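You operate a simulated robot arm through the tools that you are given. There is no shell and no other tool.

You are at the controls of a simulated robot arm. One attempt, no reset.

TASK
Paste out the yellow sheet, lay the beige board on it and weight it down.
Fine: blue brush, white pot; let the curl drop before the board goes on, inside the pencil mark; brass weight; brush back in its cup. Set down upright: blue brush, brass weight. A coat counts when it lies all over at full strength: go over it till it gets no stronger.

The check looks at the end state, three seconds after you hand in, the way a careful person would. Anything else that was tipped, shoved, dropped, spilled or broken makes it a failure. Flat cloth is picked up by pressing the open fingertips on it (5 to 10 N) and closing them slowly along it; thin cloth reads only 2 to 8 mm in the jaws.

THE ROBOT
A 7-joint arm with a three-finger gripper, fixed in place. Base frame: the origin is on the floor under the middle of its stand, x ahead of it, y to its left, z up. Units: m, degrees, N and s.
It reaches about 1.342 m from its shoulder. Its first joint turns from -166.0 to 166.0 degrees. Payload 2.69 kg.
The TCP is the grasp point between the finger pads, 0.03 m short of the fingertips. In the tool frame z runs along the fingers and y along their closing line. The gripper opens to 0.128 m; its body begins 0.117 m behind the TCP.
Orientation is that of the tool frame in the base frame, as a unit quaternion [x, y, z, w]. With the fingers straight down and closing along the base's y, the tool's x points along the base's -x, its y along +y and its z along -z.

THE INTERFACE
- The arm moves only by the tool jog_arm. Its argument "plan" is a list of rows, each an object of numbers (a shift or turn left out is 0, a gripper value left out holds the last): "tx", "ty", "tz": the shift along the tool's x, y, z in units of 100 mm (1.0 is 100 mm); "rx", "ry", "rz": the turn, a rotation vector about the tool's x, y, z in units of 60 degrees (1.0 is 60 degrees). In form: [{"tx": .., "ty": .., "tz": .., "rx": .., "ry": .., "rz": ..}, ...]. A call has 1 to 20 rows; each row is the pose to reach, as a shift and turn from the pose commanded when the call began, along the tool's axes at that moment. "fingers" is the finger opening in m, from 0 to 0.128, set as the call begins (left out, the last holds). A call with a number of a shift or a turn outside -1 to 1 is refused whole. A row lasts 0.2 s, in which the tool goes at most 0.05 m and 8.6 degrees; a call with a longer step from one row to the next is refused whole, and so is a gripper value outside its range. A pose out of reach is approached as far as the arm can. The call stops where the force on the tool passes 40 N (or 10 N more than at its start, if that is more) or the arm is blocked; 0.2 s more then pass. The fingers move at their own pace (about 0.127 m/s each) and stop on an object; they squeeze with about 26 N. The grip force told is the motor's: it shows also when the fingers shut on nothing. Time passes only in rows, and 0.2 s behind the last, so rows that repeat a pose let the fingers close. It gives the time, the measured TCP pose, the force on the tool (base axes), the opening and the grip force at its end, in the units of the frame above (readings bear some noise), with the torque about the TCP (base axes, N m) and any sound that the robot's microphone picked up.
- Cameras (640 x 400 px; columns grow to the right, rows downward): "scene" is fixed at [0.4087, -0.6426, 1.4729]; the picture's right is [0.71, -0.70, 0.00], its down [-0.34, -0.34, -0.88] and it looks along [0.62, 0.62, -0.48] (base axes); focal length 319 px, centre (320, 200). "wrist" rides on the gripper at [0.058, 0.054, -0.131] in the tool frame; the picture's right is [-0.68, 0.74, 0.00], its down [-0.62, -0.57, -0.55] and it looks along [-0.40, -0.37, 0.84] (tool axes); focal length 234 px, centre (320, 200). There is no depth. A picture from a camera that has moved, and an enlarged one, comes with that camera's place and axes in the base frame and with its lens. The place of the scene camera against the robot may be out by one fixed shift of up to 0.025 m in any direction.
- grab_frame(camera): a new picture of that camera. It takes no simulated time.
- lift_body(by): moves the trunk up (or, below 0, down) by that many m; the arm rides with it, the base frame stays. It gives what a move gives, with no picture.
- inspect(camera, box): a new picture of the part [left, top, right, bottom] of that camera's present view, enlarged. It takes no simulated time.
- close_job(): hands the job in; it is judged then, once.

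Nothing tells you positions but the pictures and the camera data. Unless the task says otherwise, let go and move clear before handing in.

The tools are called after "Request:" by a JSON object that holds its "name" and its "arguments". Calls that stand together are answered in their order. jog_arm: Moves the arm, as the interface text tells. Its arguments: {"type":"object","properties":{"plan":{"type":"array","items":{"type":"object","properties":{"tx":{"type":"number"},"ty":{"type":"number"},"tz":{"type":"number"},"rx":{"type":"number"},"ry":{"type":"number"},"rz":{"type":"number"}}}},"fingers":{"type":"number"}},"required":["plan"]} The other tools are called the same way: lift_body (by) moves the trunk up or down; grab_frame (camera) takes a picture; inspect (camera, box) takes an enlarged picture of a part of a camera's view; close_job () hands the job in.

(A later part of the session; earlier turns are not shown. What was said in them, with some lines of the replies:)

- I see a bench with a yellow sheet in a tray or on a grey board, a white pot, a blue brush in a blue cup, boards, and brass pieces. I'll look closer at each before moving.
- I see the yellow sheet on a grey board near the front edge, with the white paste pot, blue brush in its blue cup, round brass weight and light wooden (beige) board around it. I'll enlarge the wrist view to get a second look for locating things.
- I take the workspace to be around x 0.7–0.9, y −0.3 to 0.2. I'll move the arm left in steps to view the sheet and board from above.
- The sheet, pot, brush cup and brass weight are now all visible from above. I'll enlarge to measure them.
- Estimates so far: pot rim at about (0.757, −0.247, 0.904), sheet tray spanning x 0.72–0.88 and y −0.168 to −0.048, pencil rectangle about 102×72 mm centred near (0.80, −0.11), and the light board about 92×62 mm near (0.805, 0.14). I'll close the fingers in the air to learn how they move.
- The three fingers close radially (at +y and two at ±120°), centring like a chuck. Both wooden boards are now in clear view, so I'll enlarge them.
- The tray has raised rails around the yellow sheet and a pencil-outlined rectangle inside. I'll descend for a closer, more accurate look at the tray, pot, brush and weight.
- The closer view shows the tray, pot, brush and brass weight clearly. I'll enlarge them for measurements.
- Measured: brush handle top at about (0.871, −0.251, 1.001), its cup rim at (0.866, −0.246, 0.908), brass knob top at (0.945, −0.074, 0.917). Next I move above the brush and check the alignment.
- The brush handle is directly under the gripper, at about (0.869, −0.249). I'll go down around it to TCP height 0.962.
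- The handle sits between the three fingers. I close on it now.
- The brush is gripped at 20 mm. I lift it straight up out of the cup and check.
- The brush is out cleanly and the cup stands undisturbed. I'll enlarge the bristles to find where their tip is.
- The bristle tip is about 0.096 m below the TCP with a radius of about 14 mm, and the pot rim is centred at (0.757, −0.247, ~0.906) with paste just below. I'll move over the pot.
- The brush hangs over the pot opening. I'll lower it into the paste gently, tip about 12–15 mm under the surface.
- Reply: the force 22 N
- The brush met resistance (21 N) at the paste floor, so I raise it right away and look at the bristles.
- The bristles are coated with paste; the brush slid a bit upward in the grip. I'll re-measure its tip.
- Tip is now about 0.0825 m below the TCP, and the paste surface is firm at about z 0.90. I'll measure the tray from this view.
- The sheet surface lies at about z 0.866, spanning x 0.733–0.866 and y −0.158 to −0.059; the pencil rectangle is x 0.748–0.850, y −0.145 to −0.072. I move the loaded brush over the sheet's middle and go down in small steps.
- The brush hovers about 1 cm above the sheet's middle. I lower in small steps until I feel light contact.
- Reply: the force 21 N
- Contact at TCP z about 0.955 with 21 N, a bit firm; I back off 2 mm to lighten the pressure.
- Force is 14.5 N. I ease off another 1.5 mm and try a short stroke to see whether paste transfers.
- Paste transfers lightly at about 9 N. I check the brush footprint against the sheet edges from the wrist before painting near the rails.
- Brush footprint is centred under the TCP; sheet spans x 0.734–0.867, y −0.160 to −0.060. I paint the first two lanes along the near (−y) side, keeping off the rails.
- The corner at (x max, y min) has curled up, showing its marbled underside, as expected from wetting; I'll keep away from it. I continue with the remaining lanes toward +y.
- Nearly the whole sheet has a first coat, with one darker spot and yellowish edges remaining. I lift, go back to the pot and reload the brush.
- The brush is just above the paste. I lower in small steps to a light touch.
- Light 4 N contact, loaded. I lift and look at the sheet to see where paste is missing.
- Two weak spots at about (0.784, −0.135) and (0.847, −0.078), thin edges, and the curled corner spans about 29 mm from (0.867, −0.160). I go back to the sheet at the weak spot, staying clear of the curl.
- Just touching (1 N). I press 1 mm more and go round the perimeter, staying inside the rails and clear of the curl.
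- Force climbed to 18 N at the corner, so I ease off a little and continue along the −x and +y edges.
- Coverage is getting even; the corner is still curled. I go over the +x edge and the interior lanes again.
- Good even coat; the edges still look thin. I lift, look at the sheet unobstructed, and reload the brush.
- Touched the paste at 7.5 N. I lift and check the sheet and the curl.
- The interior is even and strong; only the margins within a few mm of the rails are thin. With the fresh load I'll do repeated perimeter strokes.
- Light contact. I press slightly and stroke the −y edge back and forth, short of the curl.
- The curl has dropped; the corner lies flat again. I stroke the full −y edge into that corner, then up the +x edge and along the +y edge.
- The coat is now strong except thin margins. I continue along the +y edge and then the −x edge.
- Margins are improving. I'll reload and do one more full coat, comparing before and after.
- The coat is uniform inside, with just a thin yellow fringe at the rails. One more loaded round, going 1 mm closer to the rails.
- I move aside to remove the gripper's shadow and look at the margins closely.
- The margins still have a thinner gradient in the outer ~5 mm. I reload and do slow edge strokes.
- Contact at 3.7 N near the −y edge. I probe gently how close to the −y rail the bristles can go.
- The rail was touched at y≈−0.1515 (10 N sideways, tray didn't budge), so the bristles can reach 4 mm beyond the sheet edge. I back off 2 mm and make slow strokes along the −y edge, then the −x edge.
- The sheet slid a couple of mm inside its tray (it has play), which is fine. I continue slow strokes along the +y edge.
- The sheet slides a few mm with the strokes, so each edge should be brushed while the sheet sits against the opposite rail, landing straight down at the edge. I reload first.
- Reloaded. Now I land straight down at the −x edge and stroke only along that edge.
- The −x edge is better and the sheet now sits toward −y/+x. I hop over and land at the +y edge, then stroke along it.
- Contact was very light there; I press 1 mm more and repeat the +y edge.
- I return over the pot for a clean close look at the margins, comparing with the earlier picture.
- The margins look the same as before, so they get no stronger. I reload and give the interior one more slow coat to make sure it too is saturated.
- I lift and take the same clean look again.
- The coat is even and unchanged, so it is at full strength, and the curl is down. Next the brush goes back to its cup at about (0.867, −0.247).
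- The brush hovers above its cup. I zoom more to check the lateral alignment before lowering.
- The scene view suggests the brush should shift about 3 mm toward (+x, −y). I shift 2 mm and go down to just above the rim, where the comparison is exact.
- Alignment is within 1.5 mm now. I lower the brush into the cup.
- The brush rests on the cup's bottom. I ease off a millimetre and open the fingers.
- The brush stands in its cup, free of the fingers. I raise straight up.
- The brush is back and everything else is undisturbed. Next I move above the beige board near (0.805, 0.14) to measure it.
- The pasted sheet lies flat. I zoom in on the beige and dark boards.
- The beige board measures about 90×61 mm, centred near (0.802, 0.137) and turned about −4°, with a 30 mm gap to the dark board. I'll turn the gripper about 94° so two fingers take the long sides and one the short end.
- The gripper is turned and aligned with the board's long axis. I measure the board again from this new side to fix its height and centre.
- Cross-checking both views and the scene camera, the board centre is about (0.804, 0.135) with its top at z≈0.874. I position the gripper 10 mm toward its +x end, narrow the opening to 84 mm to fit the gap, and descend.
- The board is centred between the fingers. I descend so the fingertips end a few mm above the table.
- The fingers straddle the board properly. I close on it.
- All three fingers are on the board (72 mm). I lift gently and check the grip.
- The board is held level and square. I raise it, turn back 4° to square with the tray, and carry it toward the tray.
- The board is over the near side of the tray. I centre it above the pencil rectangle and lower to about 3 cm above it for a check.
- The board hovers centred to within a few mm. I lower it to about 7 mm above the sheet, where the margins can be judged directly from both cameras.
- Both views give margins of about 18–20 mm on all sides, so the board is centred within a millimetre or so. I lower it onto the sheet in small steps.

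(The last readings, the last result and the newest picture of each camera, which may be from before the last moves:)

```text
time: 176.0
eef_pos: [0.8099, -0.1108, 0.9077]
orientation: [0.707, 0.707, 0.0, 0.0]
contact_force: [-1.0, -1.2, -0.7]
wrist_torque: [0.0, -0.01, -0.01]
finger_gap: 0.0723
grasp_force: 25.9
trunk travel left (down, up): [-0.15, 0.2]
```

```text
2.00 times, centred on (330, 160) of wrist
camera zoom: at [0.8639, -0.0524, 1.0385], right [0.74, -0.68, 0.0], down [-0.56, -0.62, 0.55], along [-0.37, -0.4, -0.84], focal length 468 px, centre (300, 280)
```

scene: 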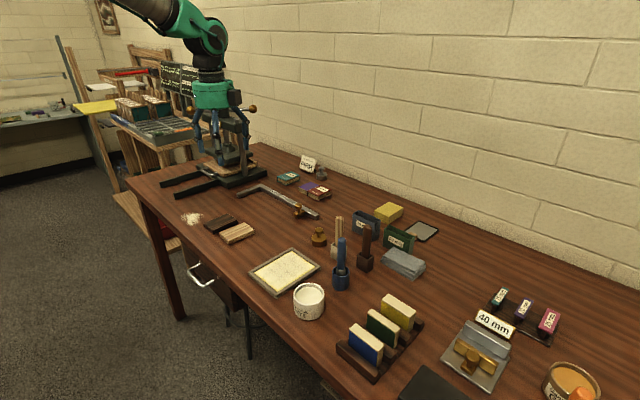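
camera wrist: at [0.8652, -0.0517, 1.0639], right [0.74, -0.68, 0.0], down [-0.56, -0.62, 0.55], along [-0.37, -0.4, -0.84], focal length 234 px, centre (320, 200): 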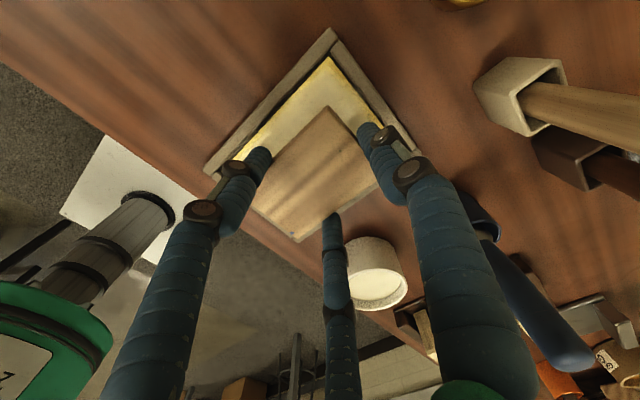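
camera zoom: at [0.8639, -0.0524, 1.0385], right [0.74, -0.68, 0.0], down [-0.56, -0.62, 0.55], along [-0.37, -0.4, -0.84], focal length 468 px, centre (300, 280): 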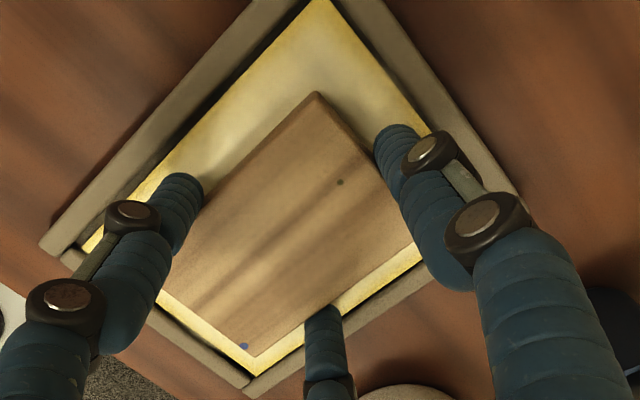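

Request:
{"name": "jog_arm", "arguments": {"plan": [{"tz": 0.01, "tx": -0.01, "ty": -0.01}, {"tz": 0.02, "tx": -0.01, "ty": -0.01}]}}

Request:
{"name": "jog_arm", "arguments": {"plan": [{"tz": 0.01}, {"tz": 0.015}]}}

```text
time: 176.6
eef_pos: [0.81, -0.1119, 0.906]
orientation: [0.707, 0.707, 0.0, 0.0]
contact_force: [0.5, 1.2, -0.3]
wrist_torque: [0.01, -0.01, 0.01]
finger_gap: 0.0724
grasp_force: 26.4
trunk travel left (down, up): [-0.15, 0.2]
```

```text
time: 177.2
eef_pos: [0.8083, -0.1116, 0.9042]
orientation: [0.706, 0.708, 0.0, 0.002]
contact_force: [0.1, 0.2, 6.5]
wrist_torque: [0.02, 0.05, -0.03]
finger_gap: 0.0724
grasp_force: 26.0
trunk travel left (down, up): [-0.15, 0.2]
```

Contact at 6.5 N: the board is down. I open just a little to free it, then rise straight up.

Request:
{"name": "jog_arm", "arguments": {"plan": [{}, {}, {}], "fingers": 0.078}}

Request:
{"name": "inspect", "arguments": {"camera": "scene", "box": [250, 230, 325, 300]}}

Request:
{"name": "inspect", "arguments": {"camera": "wrist", "box": [230, 60, 430, 260]}}

```text
time: 178.0
eef_pos: [0.8096, -0.112, 0.9037]
orientation: [0.707, 0.707, 0.0, 0.001]
contact_force: [0.6, -0.5, 0.2]
wrist_torque: [0.01, 0.0, 0.01]
finger_gap: 0.078
grasp_force: 0.1
trunk travel left (down, up): [-0.15, 0.2]
```

```text
5.71 times, centred on (288, 265) of scene
camera zoom: at [0.4087, -0.6426, 1.4729], right [0.71, -0.7, 0.0], down [-0.34, -0.34, -0.88], along [0.62, 0.62, -0.48], focal length 1823 px, centre (506, -171)
```

zoom: 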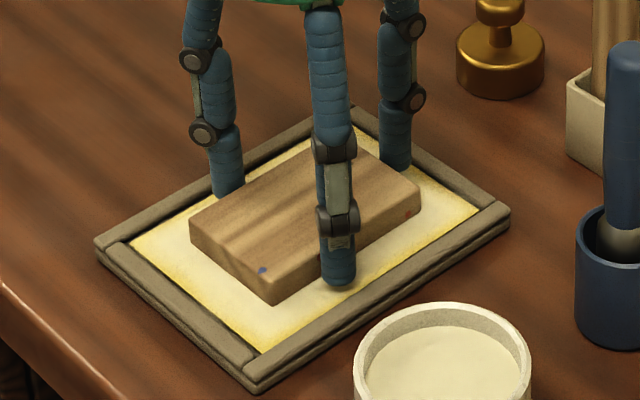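

```text
2.00 times, centred on (330, 160) of wrist
camera zoom: at [0.8629, -0.0535, 1.0349], right [0.74, -0.68, 0.0], down [-0.56, -0.62, 0.55], along [-0.37, -0.4, -0.84], focal length 468 px, centre (300, 280)
```

zoom: 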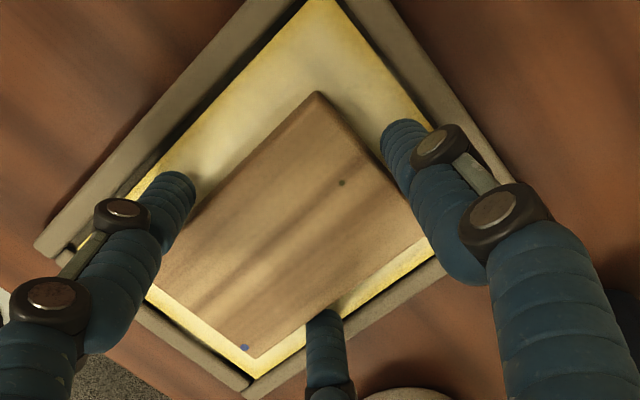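

The fingers are clear of the board. I rise straight up and inspect the placement.

Request:
{"name": "jog_arm", "arguments": {"plan": [{"tz": -0.1}, {"tz": -0.3}, {"tz": -0.65}, {"tz": -1.0}]}}

Request:
{"name": "jog_arm", "arguments": {"plan": [{"tz": -0.5}, {"tz": -1.0}, {"tz": -1.0}], "fingers": 0.1}}

Request:
{"name": "grab_frame", "arguments": {"camera": "wrist"}}

Request:
{"name": "inspect", "arguments": {"camera": "scene", "box": [250, 230, 325, 300]}}

```text
time: 179.0
eef_pos: [0.8087, -0.1106, 1.0037]
orientation: [0.707, 0.707, 0.0, 0.0]
contact_force: [-0.1, -0.2, 0.4]
wrist_torque: [0.03, -0.01, -0.02]
finger_gap: 0.078
grasp_force: 0.1
trunk travel left (down, up): [-0.15, 0.2]
```

```text
time: 179.8
eef_pos: [0.8081, -0.1103, 1.1035]
orientation: [0.707, 0.707, 0.0, 0.0]
contact_force: [-1.0, -0.3, 0.4]
wrist_torque: [-0.01, -0.08, -0.02]
finger_gap: 0.0999
grasp_force: 0.1
trunk travel left (down, up): [-0.15, 0.2]
```

```text
taken
camera wrist: at [0.861, -0.0533, 1.2348], right [0.74, -0.68, 0.0], down [-0.57, -0.62, 0.55], along [-0.37, -0.4, -0.84], focal length 234 px, centre (320, 200)
```

wrist: 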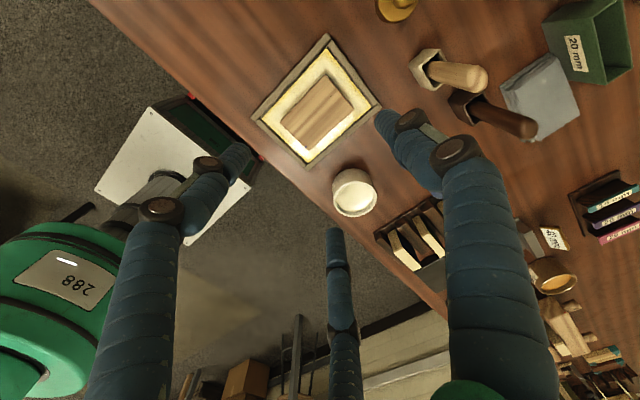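

```text
5.71 times, centred on (288, 265) of scene
camera zoom: at [0.4087, -0.6426, 1.4729], right [0.71, -0.7, 0.0], down [-0.34, -0.34, -0.88], along [0.62, 0.62, -0.48], focal length 1823 px, centre (506, -171)
```

zoom: 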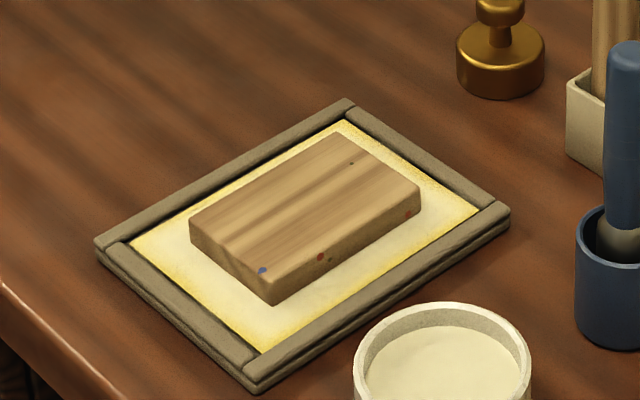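

Request:
{"name": "inspect", "arguments": {"camera": "wrist", "box": [240, 25, 390, 175]}}

Request:
{"name": "inspect", "arguments": {"camera": "scene", "box": [255, 240, 315, 290]}}

```text
2.67 times, centred on (315, 100) of wrist
camera zoom: at [0.861, -0.0533, 1.2348], right [0.74, -0.68, 0.0], down [-0.57, -0.62, 0.55], along [-0.37, -0.4, -0.84], focal length 624 px, centre (333, 467)
```

zoom: 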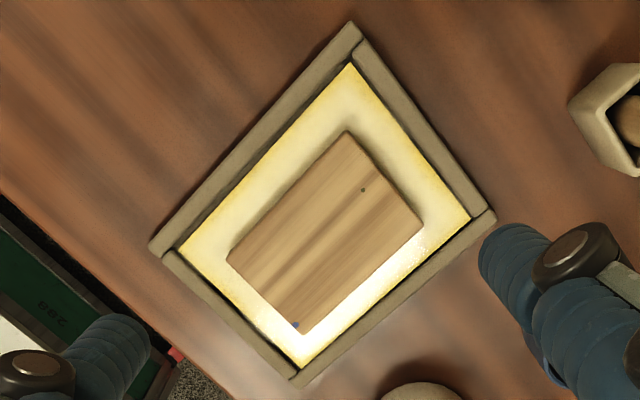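

```text
8.00 times, centred on (285, 265) of scene
camera zoom: at [0.4087, -0.6426, 1.4729], right [0.71, -0.7, 0.0], down [-0.34, -0.34, -0.88], along [0.62, 0.62, -0.48], focal length 2552 px, centre (600, -320)
```

zoom: 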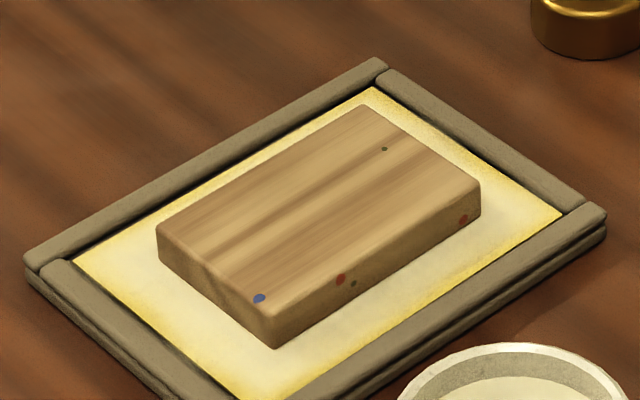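

The board sits centred on the sheet within about 1 mm, well inside the pencil mark. Next the brass weight: I turn the gripper back and move above it at about (0.946, −0.075).

Request:
{"name": "jog_arm", "arguments": {"plan": [{"rz": -0.14}, {"rz": -0.28}, {"rz": -0.42}, {"rz": -0.56}, {"rz": -0.7}, {"rz": -0.84}, {"rz": -0.98}]}}

Request:
{"name": "jog_arm", "arguments": {"plan": [{"rz": -0.14}, {"rz": -0.28}, {"rz": -0.42}, {"rz": -0.52}, {"rz": -0.52}]}}

Request:
{"name": "jog_arm", "arguments": {"plan": [{"tx": -0.35, "ty": 0.1}, {"tx": -0.7, "ty": 0.2}, {"tx": -1.0, "ty": 0.35}]}}

Request:
{"name": "jog_arm", "arguments": {"plan": [{"tx": -0.38}, {"tx": -0.38}]}}

Request:
{"name": "grab_frame", "arguments": {"camera": "wrist"}}

```text
time: 181.4
eef_pos: [0.8083, -0.1119, 1.1044]
orientation: [0.267, 0.964, 0.0, 0.001]
contact_force: [-0.2, -0.2, 0.3]
wrist_torque: [0.03, 0.03, -0.02]
finger_gap: 0.1
grasp_force: 0.1
trunk travel left (down, up): [-0.15, 0.2]
```

```text
time: 182.6
eef_pos: [0.8091, -0.1117, 1.1036]
orientation: [-0.001, 1.0, 0.0, -0.001]
contact_force: [-0.5, -0.7, 0.1]
wrist_torque: [0.01, -0.01, 0.01]
finger_gap: 0.1
grasp_force: 0.1
trunk travel left (down, up): [-0.15, 0.2]
```

```text
time: 183.4
eef_pos: [0.9093, -0.0767, 1.1044]
orientation: [-0.001, 1.0, 0.0, 0.0]
contact_force: [-0.5, 0.4, 0.3]
wrist_torque: [0.01, 0.01, -0.01]
finger_gap: 0.0999
grasp_force: 0.0
trunk travel left (down, up): [-0.15, 0.2]
```

```text
time: 184.0
eef_pos: [0.9477, -0.0759, 1.1007]
orientation: [-0.001, 1.0, 0.0, 0.0]
contact_force: [0.6, 1.0, -1.5]
wrist_torque: [-0.02, 0.05, 0.01]
finger_gap: 0.1001
grasp_force: 0.0
trunk travel left (down, up): [-0.15, 0.2]
```

```text
taken
camera wrist: at [0.8895, -0.0235, 1.233], right [0.68, 0.74, 0.0], down [0.62, -0.56, 0.55], along [0.4, -0.37, -0.84], focal length 234 px, centre (320, 200)
```

wrist: 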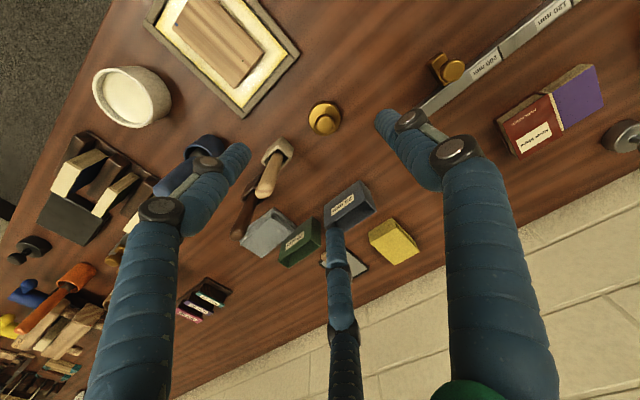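

Request:
{"name": "inspect", "arguments": {"camera": "wrist", "box": [290, 90, 360, 145]}}

Request:
{"name": "inspect", "arguments": {"camera": "scene", "box": [295, 190, 355, 265]}}

```text
7.27 times, centred on (325, 118) of wrist
camera zoom: at [0.8895, -0.0235, 1.233], right [0.68, 0.74, 0.0], down [0.62, -0.56, 0.55], along [0.4, -0.37, -0.84], focal length 1703 px, centre (284, 800)
```

zoom: 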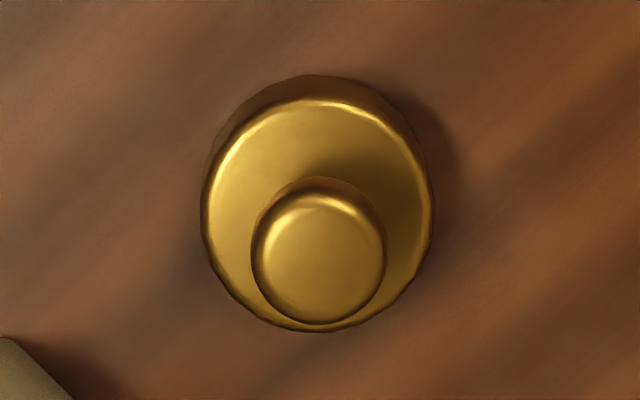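

```text
5.33 times, centred on (325, 228) of scene
camera zoom: at [0.4087, -0.6426, 1.4729], right [0.71, -0.7, 0.0], down [-0.34, -0.34, -0.88], along [0.62, 0.62, -0.48], focal length 1701 px, centre (293, 53)
```

zoom: 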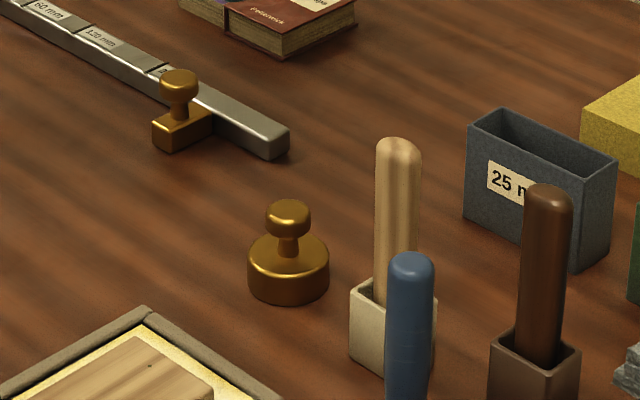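

The knob appears about 11 mm farther in +x than the gripper axis. I shift to (0.959, −0.078) and go lower for a better look.

Request:
{"name": "jog_arm", "arguments": {"plan": [{"tx": -0.113, "ty": -0.02, "tz": 0.3}, {"tx": -0.113, "ty": -0.02, "tz": 0.7}, {"tx": -0.113, "ty": -0.02, "tz": 0.9}, {"tx": -0.113, "ty": -0.02, "tz": 0.9}]}}

Request:
{"name": "grab_frame", "arguments": {"camera": "wrist"}}

Request:
{"name": "inspect", "arguments": {"camera": "wrist", "box": [270, 100, 370, 190]}}

Request:
{"name": "inspect", "arguments": {"camera": "scene", "box": [280, 180, 360, 260]}}

```text
time: 185.0
eef_pos: [0.9594, -0.0785, 1.0144]
orientation: [-0.001, 1.0, 0.0, 0.0]
contact_force: [0.0, 0.6, 0.7]
wrist_torque: [0.02, -0.01, 0.01]
finger_gap: 0.0999
grasp_force: 0.0
trunk travel left (down, up): [-0.15, 0.2]
```

```text
taken
camera wrist: at [0.9006, -0.025, 1.1452], right [0.68, 0.74, 0.0], down [0.62, -0.56, 0.55], along [0.4, -0.37, -0.84], focal length 234 px, centre (320, 200)
```

wrist: 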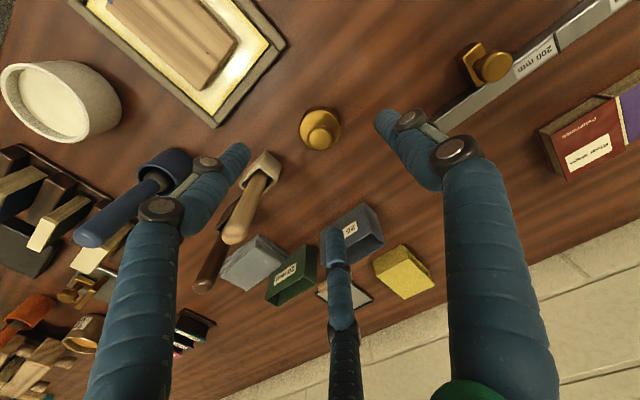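

```text
4.44 times, centred on (320, 145) of wrist
camera zoom: at [0.9006, -0.025, 1.1452], right [0.68, 0.74, 0.0], down [0.62, -0.56, 0.55], along [0.4, -0.37, -0.84], focal length 1041 px, centre (320, 444)
```

zoom: 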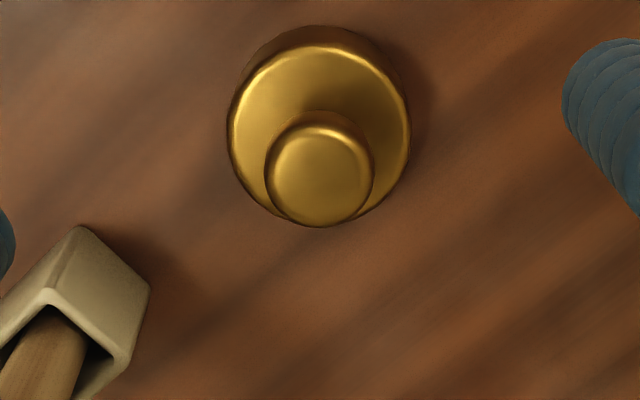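

```text
5.00 times, centred on (320, 220) of scene
camera zoom: at [0.4087, -0.6426, 1.4729], right [0.71, -0.7, 0.0], down [-0.34, -0.34, -0.88], along [0.62, 0.62, -0.48], focal length 1595 px, centre (320, 100)
```

zoom: 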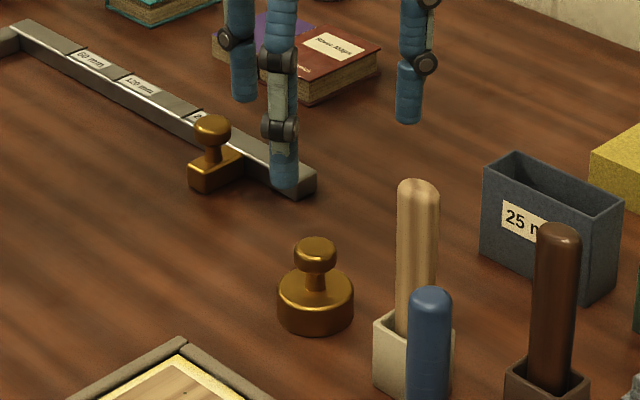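

The knob is on the gripper axis. Its base top is about z 0.885 and knob 0.897–0.912, so I lower to TCP 0.920 with the tips just above the base.

Request:
{"name": "jog_arm", "arguments": {"plan": [{"tz": 0.3}, {"tz": 0.6}, {"tz": 0.8}, {"tz": 0.94}, {"tz": 0.94}], "fingers": 0.06}}

Request:
{"name": "inspect", "arguments": {"camera": "scene", "box": [290, 190, 350, 255]}}

Request:
{"name": "inspect", "arguments": {"camera": "wrist", "box": [240, 100, 400, 240]}}

```text
time: 186.2
eef_pos: [0.9585, -0.0787, 0.9205]
orientation: [0.0, 1.0, 0.0, 0.0]
contact_force: [1.0, -1.0, 0.5]
wrist_torque: [0.02, 0.0, -0.04]
finger_gap: 0.0599
grasp_force: 0.1
trunk travel left (down, up): [-0.15, 0.2]
```

```text
6.15 times, centred on (320, 222) of scene
camera zoom: at [0.4087, -0.6426, 1.4729], right [0.71, -0.7, 0.0], down [-0.34, -0.34, -0.88], along [0.62, 0.62, -0.48], focal length 1963 px, centre (320, 62)
```

zoom: 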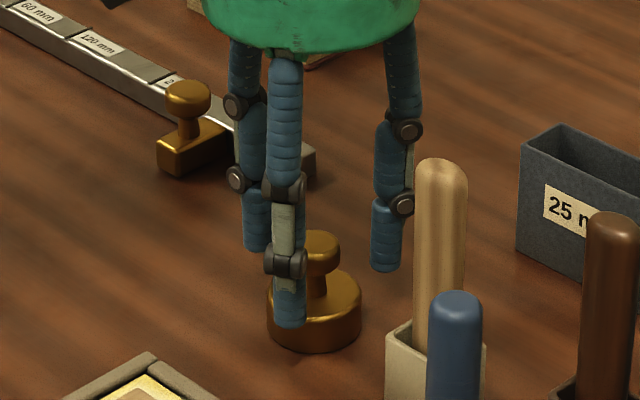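

```text
2.86 times, centred on (320, 170) of wrist
camera zoom: at [0.9005, -0.0253, 1.0502], right [0.68, 0.74, 0.0], down [0.62, -0.56, 0.55], along [0.4, -0.37, -0.84], focal length 669 px, centre (320, 286)
```

zoom: 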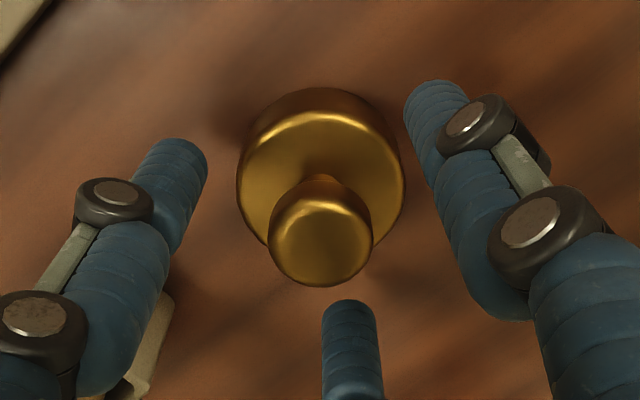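

The knob is centred between the fingers. I close on it.

Request:
{"name": "jog_arm", "arguments": {"plan": [{}, {}, {}, {}], "fingers": 0.01}}

Request:
{"name": "inspect", "arguments": {"camera": "scene", "box": [290, 190, 350, 255]}}

Request:
{"name": "inspect", "arguments": {"camera": "wrist", "box": [240, 100, 400, 240]}}

```text
time: 187.2
eef_pos: [0.9589, -0.079, 0.9209]
orientation: [-0.001, 1.0, 0.0, 0.0]
contact_force: [0.7, -0.1, 0.7]
wrist_torque: [-0.03, -0.03, 0.01]
finger_gap: 0.0245
grasp_force: 26.2
trunk travel left (down, up): [-0.15, 0.2]
```

```text
6.15 times, centred on (320, 222) of scene
camera zoom: at [0.4087, -0.6426, 1.4729], right [0.71, -0.7, 0.0], down [-0.34, -0.34, -0.88], along [0.62, 0.62, -0.48], focal length 1963 px, centre (320, 62)
```

zoom: 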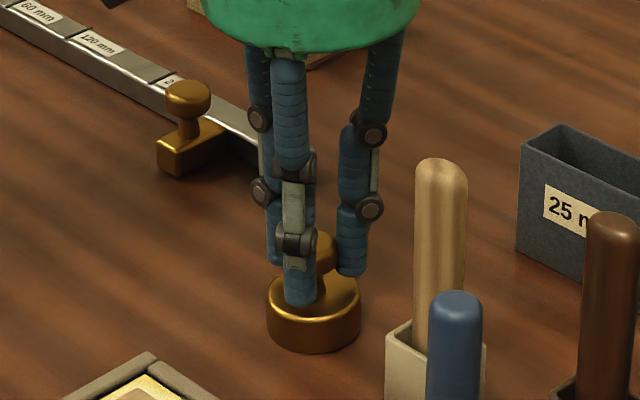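

```text
2.86 times, centred on (320, 170) of wrist
camera zoom: at [0.9003, -0.0253, 1.0506], right [0.68, 0.74, 0.0], down [0.62, -0.56, 0.55], along [0.4, -0.37, -0.84], focal length 669 px, centre (320, 286)
```

zoom: 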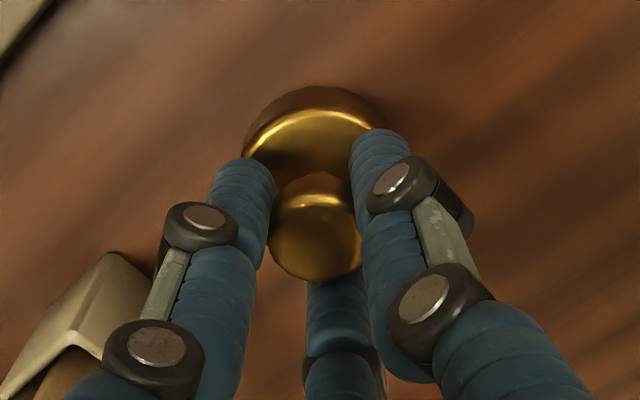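

The knob is gripped at 24.5 mm. I lift it.

Request:
{"name": "jog_arm", "arguments": {"plan": [{"tz": -0.05}, {"tz": -0.25}, {"tz": -0.6}, {"tz": -0.8}, {"tz": -0.8}]}}

Request:
{"name": "inspect", "arguments": {"camera": "scene", "box": [280, 160, 360, 255]}}

Request:
{"name": "inspect", "arguments": {"camera": "wrist", "box": [240, 100, 400, 240]}}

```text
time: 188.4
eef_pos: [0.957, -0.0768, 1.0002]
orientation: [-0.001, 1.0, 0.0, -0.001]
contact_force: [-0.1, -0.8, -4.7]
wrist_torque: [-0.01, 0.04, -0.01]
finger_gap: 0.0246
grasp_force: 26.1
trunk travel left (down, up): [-0.15, 0.2]
```

```text
4.21 times, centred on (320, 208) of scene
camera zoom: at [0.4087, -0.6426, 1.4729], right [0.71, -0.7, 0.0], down [-0.34, -0.34, -0.88], along [0.62, 0.62, -0.48], focal length 1343 px, centre (320, 168)
```

zoom: 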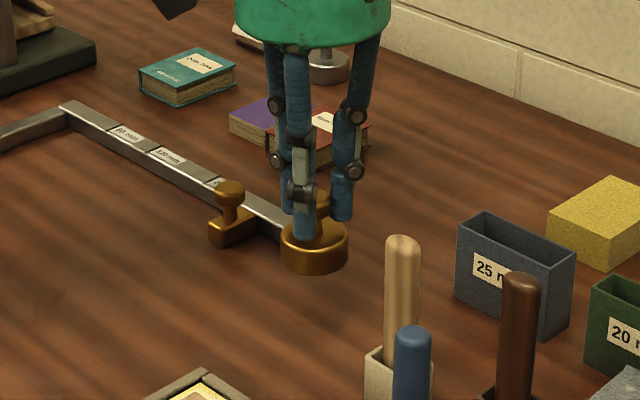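

```text
2.86 times, centred on (320, 170) of wrist
camera zoom: at [0.8997, -0.0252, 1.1303], right [0.68, 0.74, 0.0], down [0.62, -0.56, 0.55], along [0.4, -0.37, -0.84], focal length 669 px, centre (320, 286)
```

zoom: 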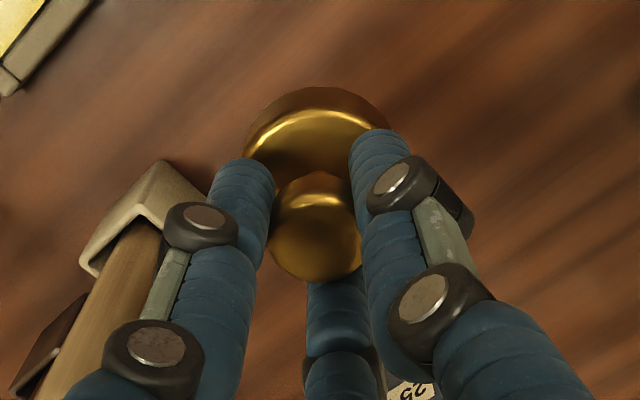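

The weight is held upright. I carry it over the board's centre at about (0.8015, −0.110).

Request:
{"name": "jog_arm", "arguments": {"plan": [{"tx": 0.35, "ty": -0.05}, {"tx": 0.7, "ty": -0.1}, {"tx": 1.0, "ty": -0.2}]}}

Request:
{"name": "jog_arm", "arguments": {"plan": [{"tx": 0.3, "ty": -0.06}, {"tx": 0.57, "ty": -0.112}, {"tx": 0.57, "ty": -0.112}]}}

Request:
{"name": "inspect", "arguments": {"camera": "scene", "box": [245, 200, 335, 300]}}

Request:
{"name": "inspect", "arguments": {"camera": "wrist", "box": [220, 40, 420, 220]}}

```text
time: 189.2
eef_pos: [0.8583, -0.0991, 1.0008]
orientation: [0.0, 1.0, 0.0, 0.0]
contact_force: [-0.5, -0.6, -5.1]
wrist_torque: [0.0, 0.07, -0.02]
finger_gap: 0.0245
grasp_force: 26.0
trunk travel left (down, up): [-0.15, 0.2]
```

```text
time: 190.0
eef_pos: [0.8005, -0.1104, 0.9994]
orientation: [-0.001, 1.0, 0.0, 0.0]
contact_force: [0.2, 0.7, -3.8]
wrist_torque: [0.0, -0.06, 0.02]
finger_gap: 0.0249
grasp_force: 26.1
trunk travel left (down, up): [-0.15, 0.2]
```

```text
4.00 times, centred on (290, 250) of scene
camera zoom: at [0.4087, -0.6426, 1.4729], right [0.71, -0.7, 0.0], down [-0.34, -0.34, -0.88], along [0.62, 0.62, -0.48], focal length 1276 px, centre (440, 0)
```

zoom: 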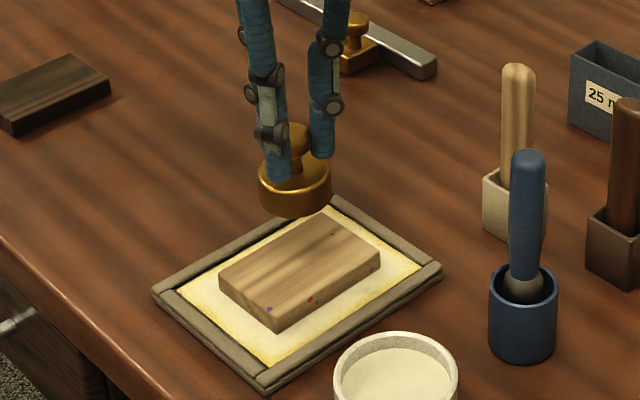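

```text
2.22 times, centred on (320, 130) of wrist
camera zoom: at [0.7416, -0.0569, 1.1306], right [0.68, 0.74, 0.0], down [0.62, -0.56, 0.55], along [0.4, -0.37, -0.84], focal length 520 px, centre (320, 356)
```

zoom: 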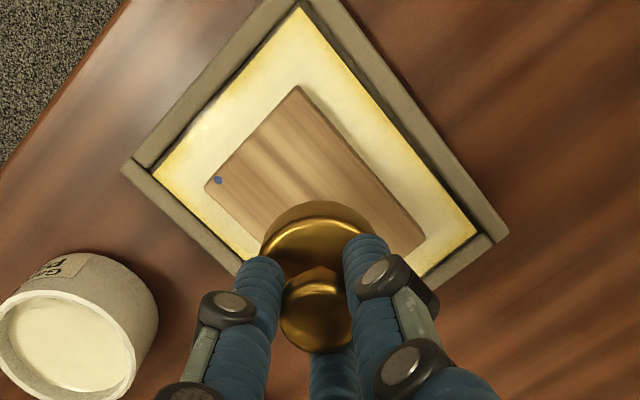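

I lower to about 1 cm above the board and check the centring.

Request:
{"name": "jog_arm", "arguments": {"plan": [{"tz": 0.2}, {"tz": 0.38}, {"tz": 0.44}, {"tz": 0.44}]}}

Request:
{"name": "inspect", "arguments": {"camera": "scene", "box": [250, 220, 330, 300]}}

Request:
{"name": "inspect", "arguments": {"camera": "wrist", "box": [220, 40, 420, 220]}}

```text
time: 191.0
eef_pos: [0.8008, -0.1098, 0.9555]
orientation: [-0.001, 1.0, 0.0, -0.001]
contact_force: [-0.3, -0.4, -5.1]
wrist_torque: [0.0, 0.01, 0.0]
finger_gap: 0.0249
grasp_force: 25.9
trunk travel left (down, up): [-0.15, 0.2]
```

```text
5.00 times, centred on (290, 260) of scene
camera zoom: at [0.4087, -0.6426, 1.4729], right [0.71, -0.7, 0.0], down [-0.34, -0.34, -0.88], along [0.62, 0.62, -0.48], focal length 1595 px, centre (470, -100)
```

zoom: 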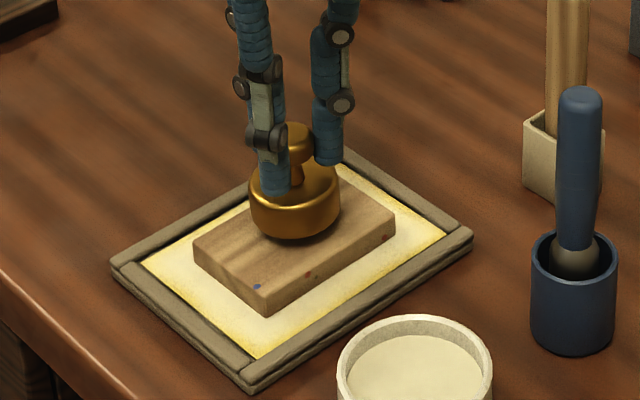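

```text
2.22 times, centred on (320, 130) of wrist
camera zoom: at [0.7429, -0.0566, 1.0864], right [0.68, 0.74, 0.0], down [0.62, -0.56, 0.55], along [0.4, -0.37, -0.84], focal length 520 px, centre (320, 356)
```

zoom: 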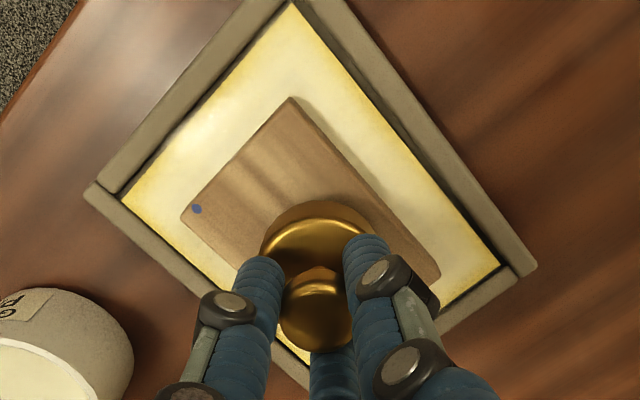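

Centring looks fine. I lower until the weight rests on the board.

Request:
{"name": "jog_arm", "arguments": {"plan": [{"tz": 0.04}, {"tz": 0.07}]}}

Request:
{"name": "jog_arm", "arguments": {"plan": [{"tz": 0.015}, {"tz": 0.025}]}}

```text
time: 191.6
eef_pos: [0.8025, -0.1099, 0.9493]
orientation: [-0.001, 1.0, 0.0, 0.0]
contact_force: [0.4, 0.6, -4.7]
wrist_torque: [0.0, 0.0, 0.01]
finger_gap: 0.0248
grasp_force: 26.7
trunk travel left (down, up): [-0.15, 0.2]
```

```text
time: 192.2
eef_pos: [0.8011, -0.109, 0.9471]
orientation: [-0.001, 1.0, 0.0, 0.0]
contact_force: [-0.2, 0.5, -1.9]
wrist_torque: [0.06, 0.05, 0.01]
finger_gap: 0.0247
grasp_force: 26.4
trunk travel left (down, up): [-0.15, 0.2]
```

Request:
{"name": "jog_arm", "arguments": {"plan": [{"tz": 0.008}, {"tz": 0.01}]}}

Request:
{"name": "inspect", "arguments": {"camera": "scene", "box": [250, 220, 330, 300]}}

```text
time: 192.8
eef_pos: [0.8019, -0.1108, 0.9462]
orientation: [-0.001, 1.0, 0.001, 0.0]
contact_force: [1.7, -1.3, 3.0]
wrist_torque: [-0.06, -0.03, 0.02]
finger_gap: 0.0246
grasp_force: 25.7
trunk travel left (down, up): [-0.15, 0.2]
```

```text
5.00 times, centred on (290, 260) of scene
camera zoom: at [0.4087, -0.6426, 1.4729], right [0.71, -0.7, 0.0], down [-0.34, -0.34, -0.88], along [0.62, 0.62, -0.48], focal length 1595 px, centre (470, -100)
```

zoom: 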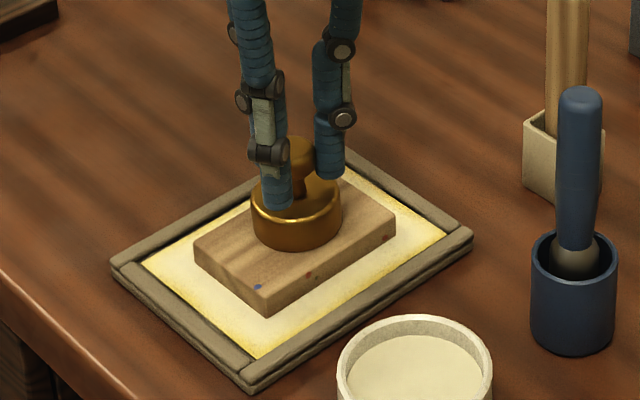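

The weight rests on the board. I open the fingers and rise.

Request:
{"name": "jog_arm", "arguments": {"plan": [{}, {}, {}, {}], "fingers": 0.06}}

Request:
{"name": "jog_arm", "arguments": {"plan": [{"tz": -0.15}, {"tz": -0.4}, {"tz": -0.8}, {"tz": -1.0}]}}

Request:
{"name": "jog_arm", "arguments": {"plan": [{"tz": -0.5}, {"tz": -1.0}, {"tz": -1.0, "tx": 0.3}, {"tz": -1.0, "tx": 0.6}]}}

Request:
{"name": "grab_frame", "arguments": {"camera": "scene"}}

Request:
{"name": "inspect", "arguments": {"camera": "scene", "box": [240, 220, 400, 330]}}

Request:
{"name": "grab_frame", "arguments": {"camera": "wrist"}}

```text
time: 193.8
eef_pos: [0.8018, -0.1098, 0.9457]
orientation: [-0.001, 1.0, 0.0, 0.0]
contact_force: [-0.1, -0.2, -0.3]
wrist_torque: [0.0, -0.03, 0.02]
finger_gap: 0.06
grasp_force: 0.0
trunk travel left (down, up): [-0.15, 0.2]
```

```text
time: 194.8
eef_pos: [0.7993, -0.1107, 1.0475]
orientation: [-0.001, 1.0, 0.001, 0.0]
contact_force: [0.0, 0.3, 0.1]
wrist_torque: [-0.01, -0.04, -0.02]
finger_gap: 0.0602
grasp_force: 0.0
trunk travel left (down, up): [-0.15, 0.2]
```

```text
time: 195.8
eef_pos: [0.7411, -0.1107, 1.1447]
orientation: [0.0, 1.0, 0.0, 0.0]
contact_force: [0.2, 0.0, 0.4]
wrist_torque: [0.03, 0.04, 0.03]
finger_gap: 0.0603
grasp_force: 0.1
trunk travel left (down, up): [-0.15, 0.2]
```

```text
taken
```

scene: 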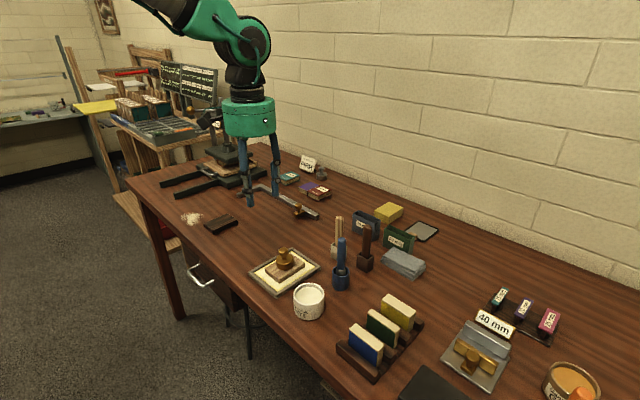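

```text
3.64 times, centred on (320, 275) of scene
camera zoom: at [0.4087, -0.6426, 1.4729], right [0.71, -0.7, 0.0], down [-0.34, -0.34, -0.88], along [0.62, 0.62, -0.48], focal length 1160 px, centre (320, -73)
```

zoom: 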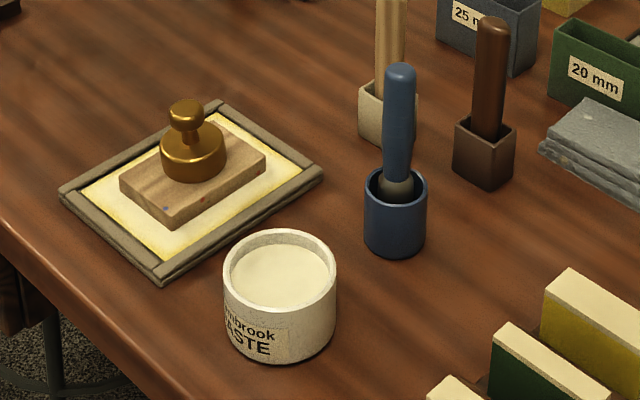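

```text
taken
camera wrist: at [0.6826, -0.0572, 1.2757], right [0.68, 0.74, 0.0], down [0.62, -0.57, 0.55], along [0.4, -0.37, -0.84], focal length 234 px, centre (320, 200)
```

wrist: 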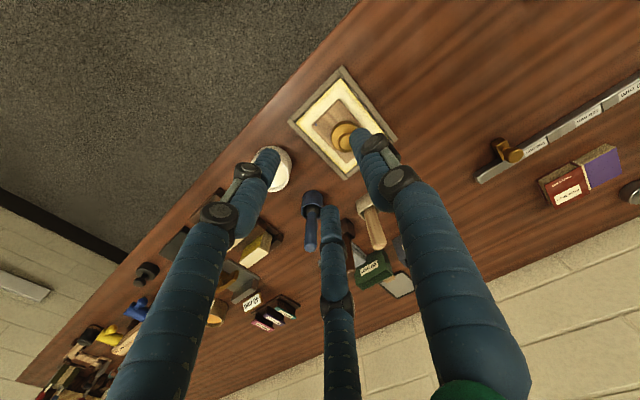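

The weight stands upright on the board and the brush is in its cup. I check the details once more for shifts, drips or anything disturbed.

Request:
{"name": "inspect", "arguments": {"camera": "scene", "box": [245, 235, 325, 300]}}

Request:
{"name": "inspect", "arguments": {"camera": "wrist", "box": [280, 60, 400, 190]}}

Request:
{"name": "inspect", "arguments": {"camera": "scene", "box": [280, 230, 380, 325]}}

```text
6.15 times, centred on (285, 268) of scene
camera zoom: at [0.4087, -0.6426, 1.4729], right [0.71, -0.7, 0.0], down [-0.34, -0.34, -0.88], along [0.62, 0.62, -0.48], focal length 1963 px, centre (535, -215)
```

zoom: 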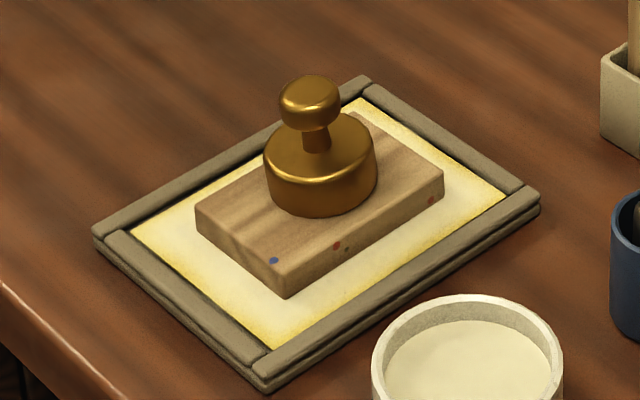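

```text
3.08 times, centred on (340, 125) of wrist
camera zoom: at [0.6826, -0.0572, 1.2757], right [0.68, 0.74, 0.0], down [0.62, -0.57, 0.55], along [0.4, -0.37, -0.84], focal length 720 px, centre (258, 431)
```

zoom: 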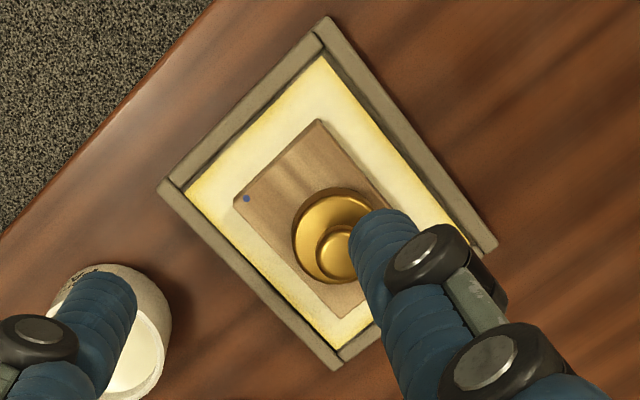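

```text
4.21 times, centred on (330, 278) of scene
camera zoom: at [0.4087, -0.6426, 1.4729], right [0.71, -0.7, 0.0], down [-0.34, -0.34, -0.88], along [0.62, 0.62, -0.48], focal length 1343 px, centre (278, -126)
```

zoom: 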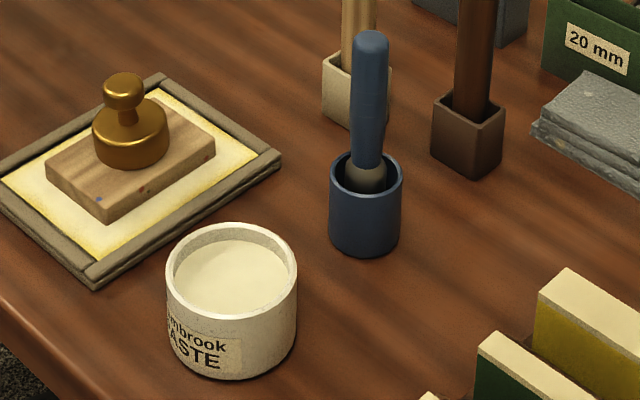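

The pasted sheet is flat, the board lies centred inside the mark with the brass weight upright on it, the brush stands in its cup, and nothing else has been disturbed. The gripper is empty and clear, so I hand in.

Request:
{"name": "close_job", "arguments": {}}

```text
The job is handed in.
```

The job is handed in. The yellow sheet is pasted out, the beige board is on it, and the brass weight holds it down.

- **Paste:** I used the blue brush and the white pot, and went over the sheet until extra passes changed nothing. A thin fringe at the sheet's edge still shows a little yellow; that was unchanged after repeated edge strokes.
- **Curl:** one corner curled up while pasting. It had dropped flat well before the board went on.
- **Board:** by my picture measurements it sits centred on the sheet to within a couple of millimetres. That leaves about 5 mm to the pencil mark on every side. The paste covers the mark, so I judged this from the sheet edges.
- **Weight and brush:** the brass weight stands upright on the board. The blue brush stands upright in its cup.

While brushing the edges I touched the tray rails a few times, and the sheet slid a few millimetres inside the tray. The tray itself did not move in the pictures, and I saw nothing tipped or spilled.
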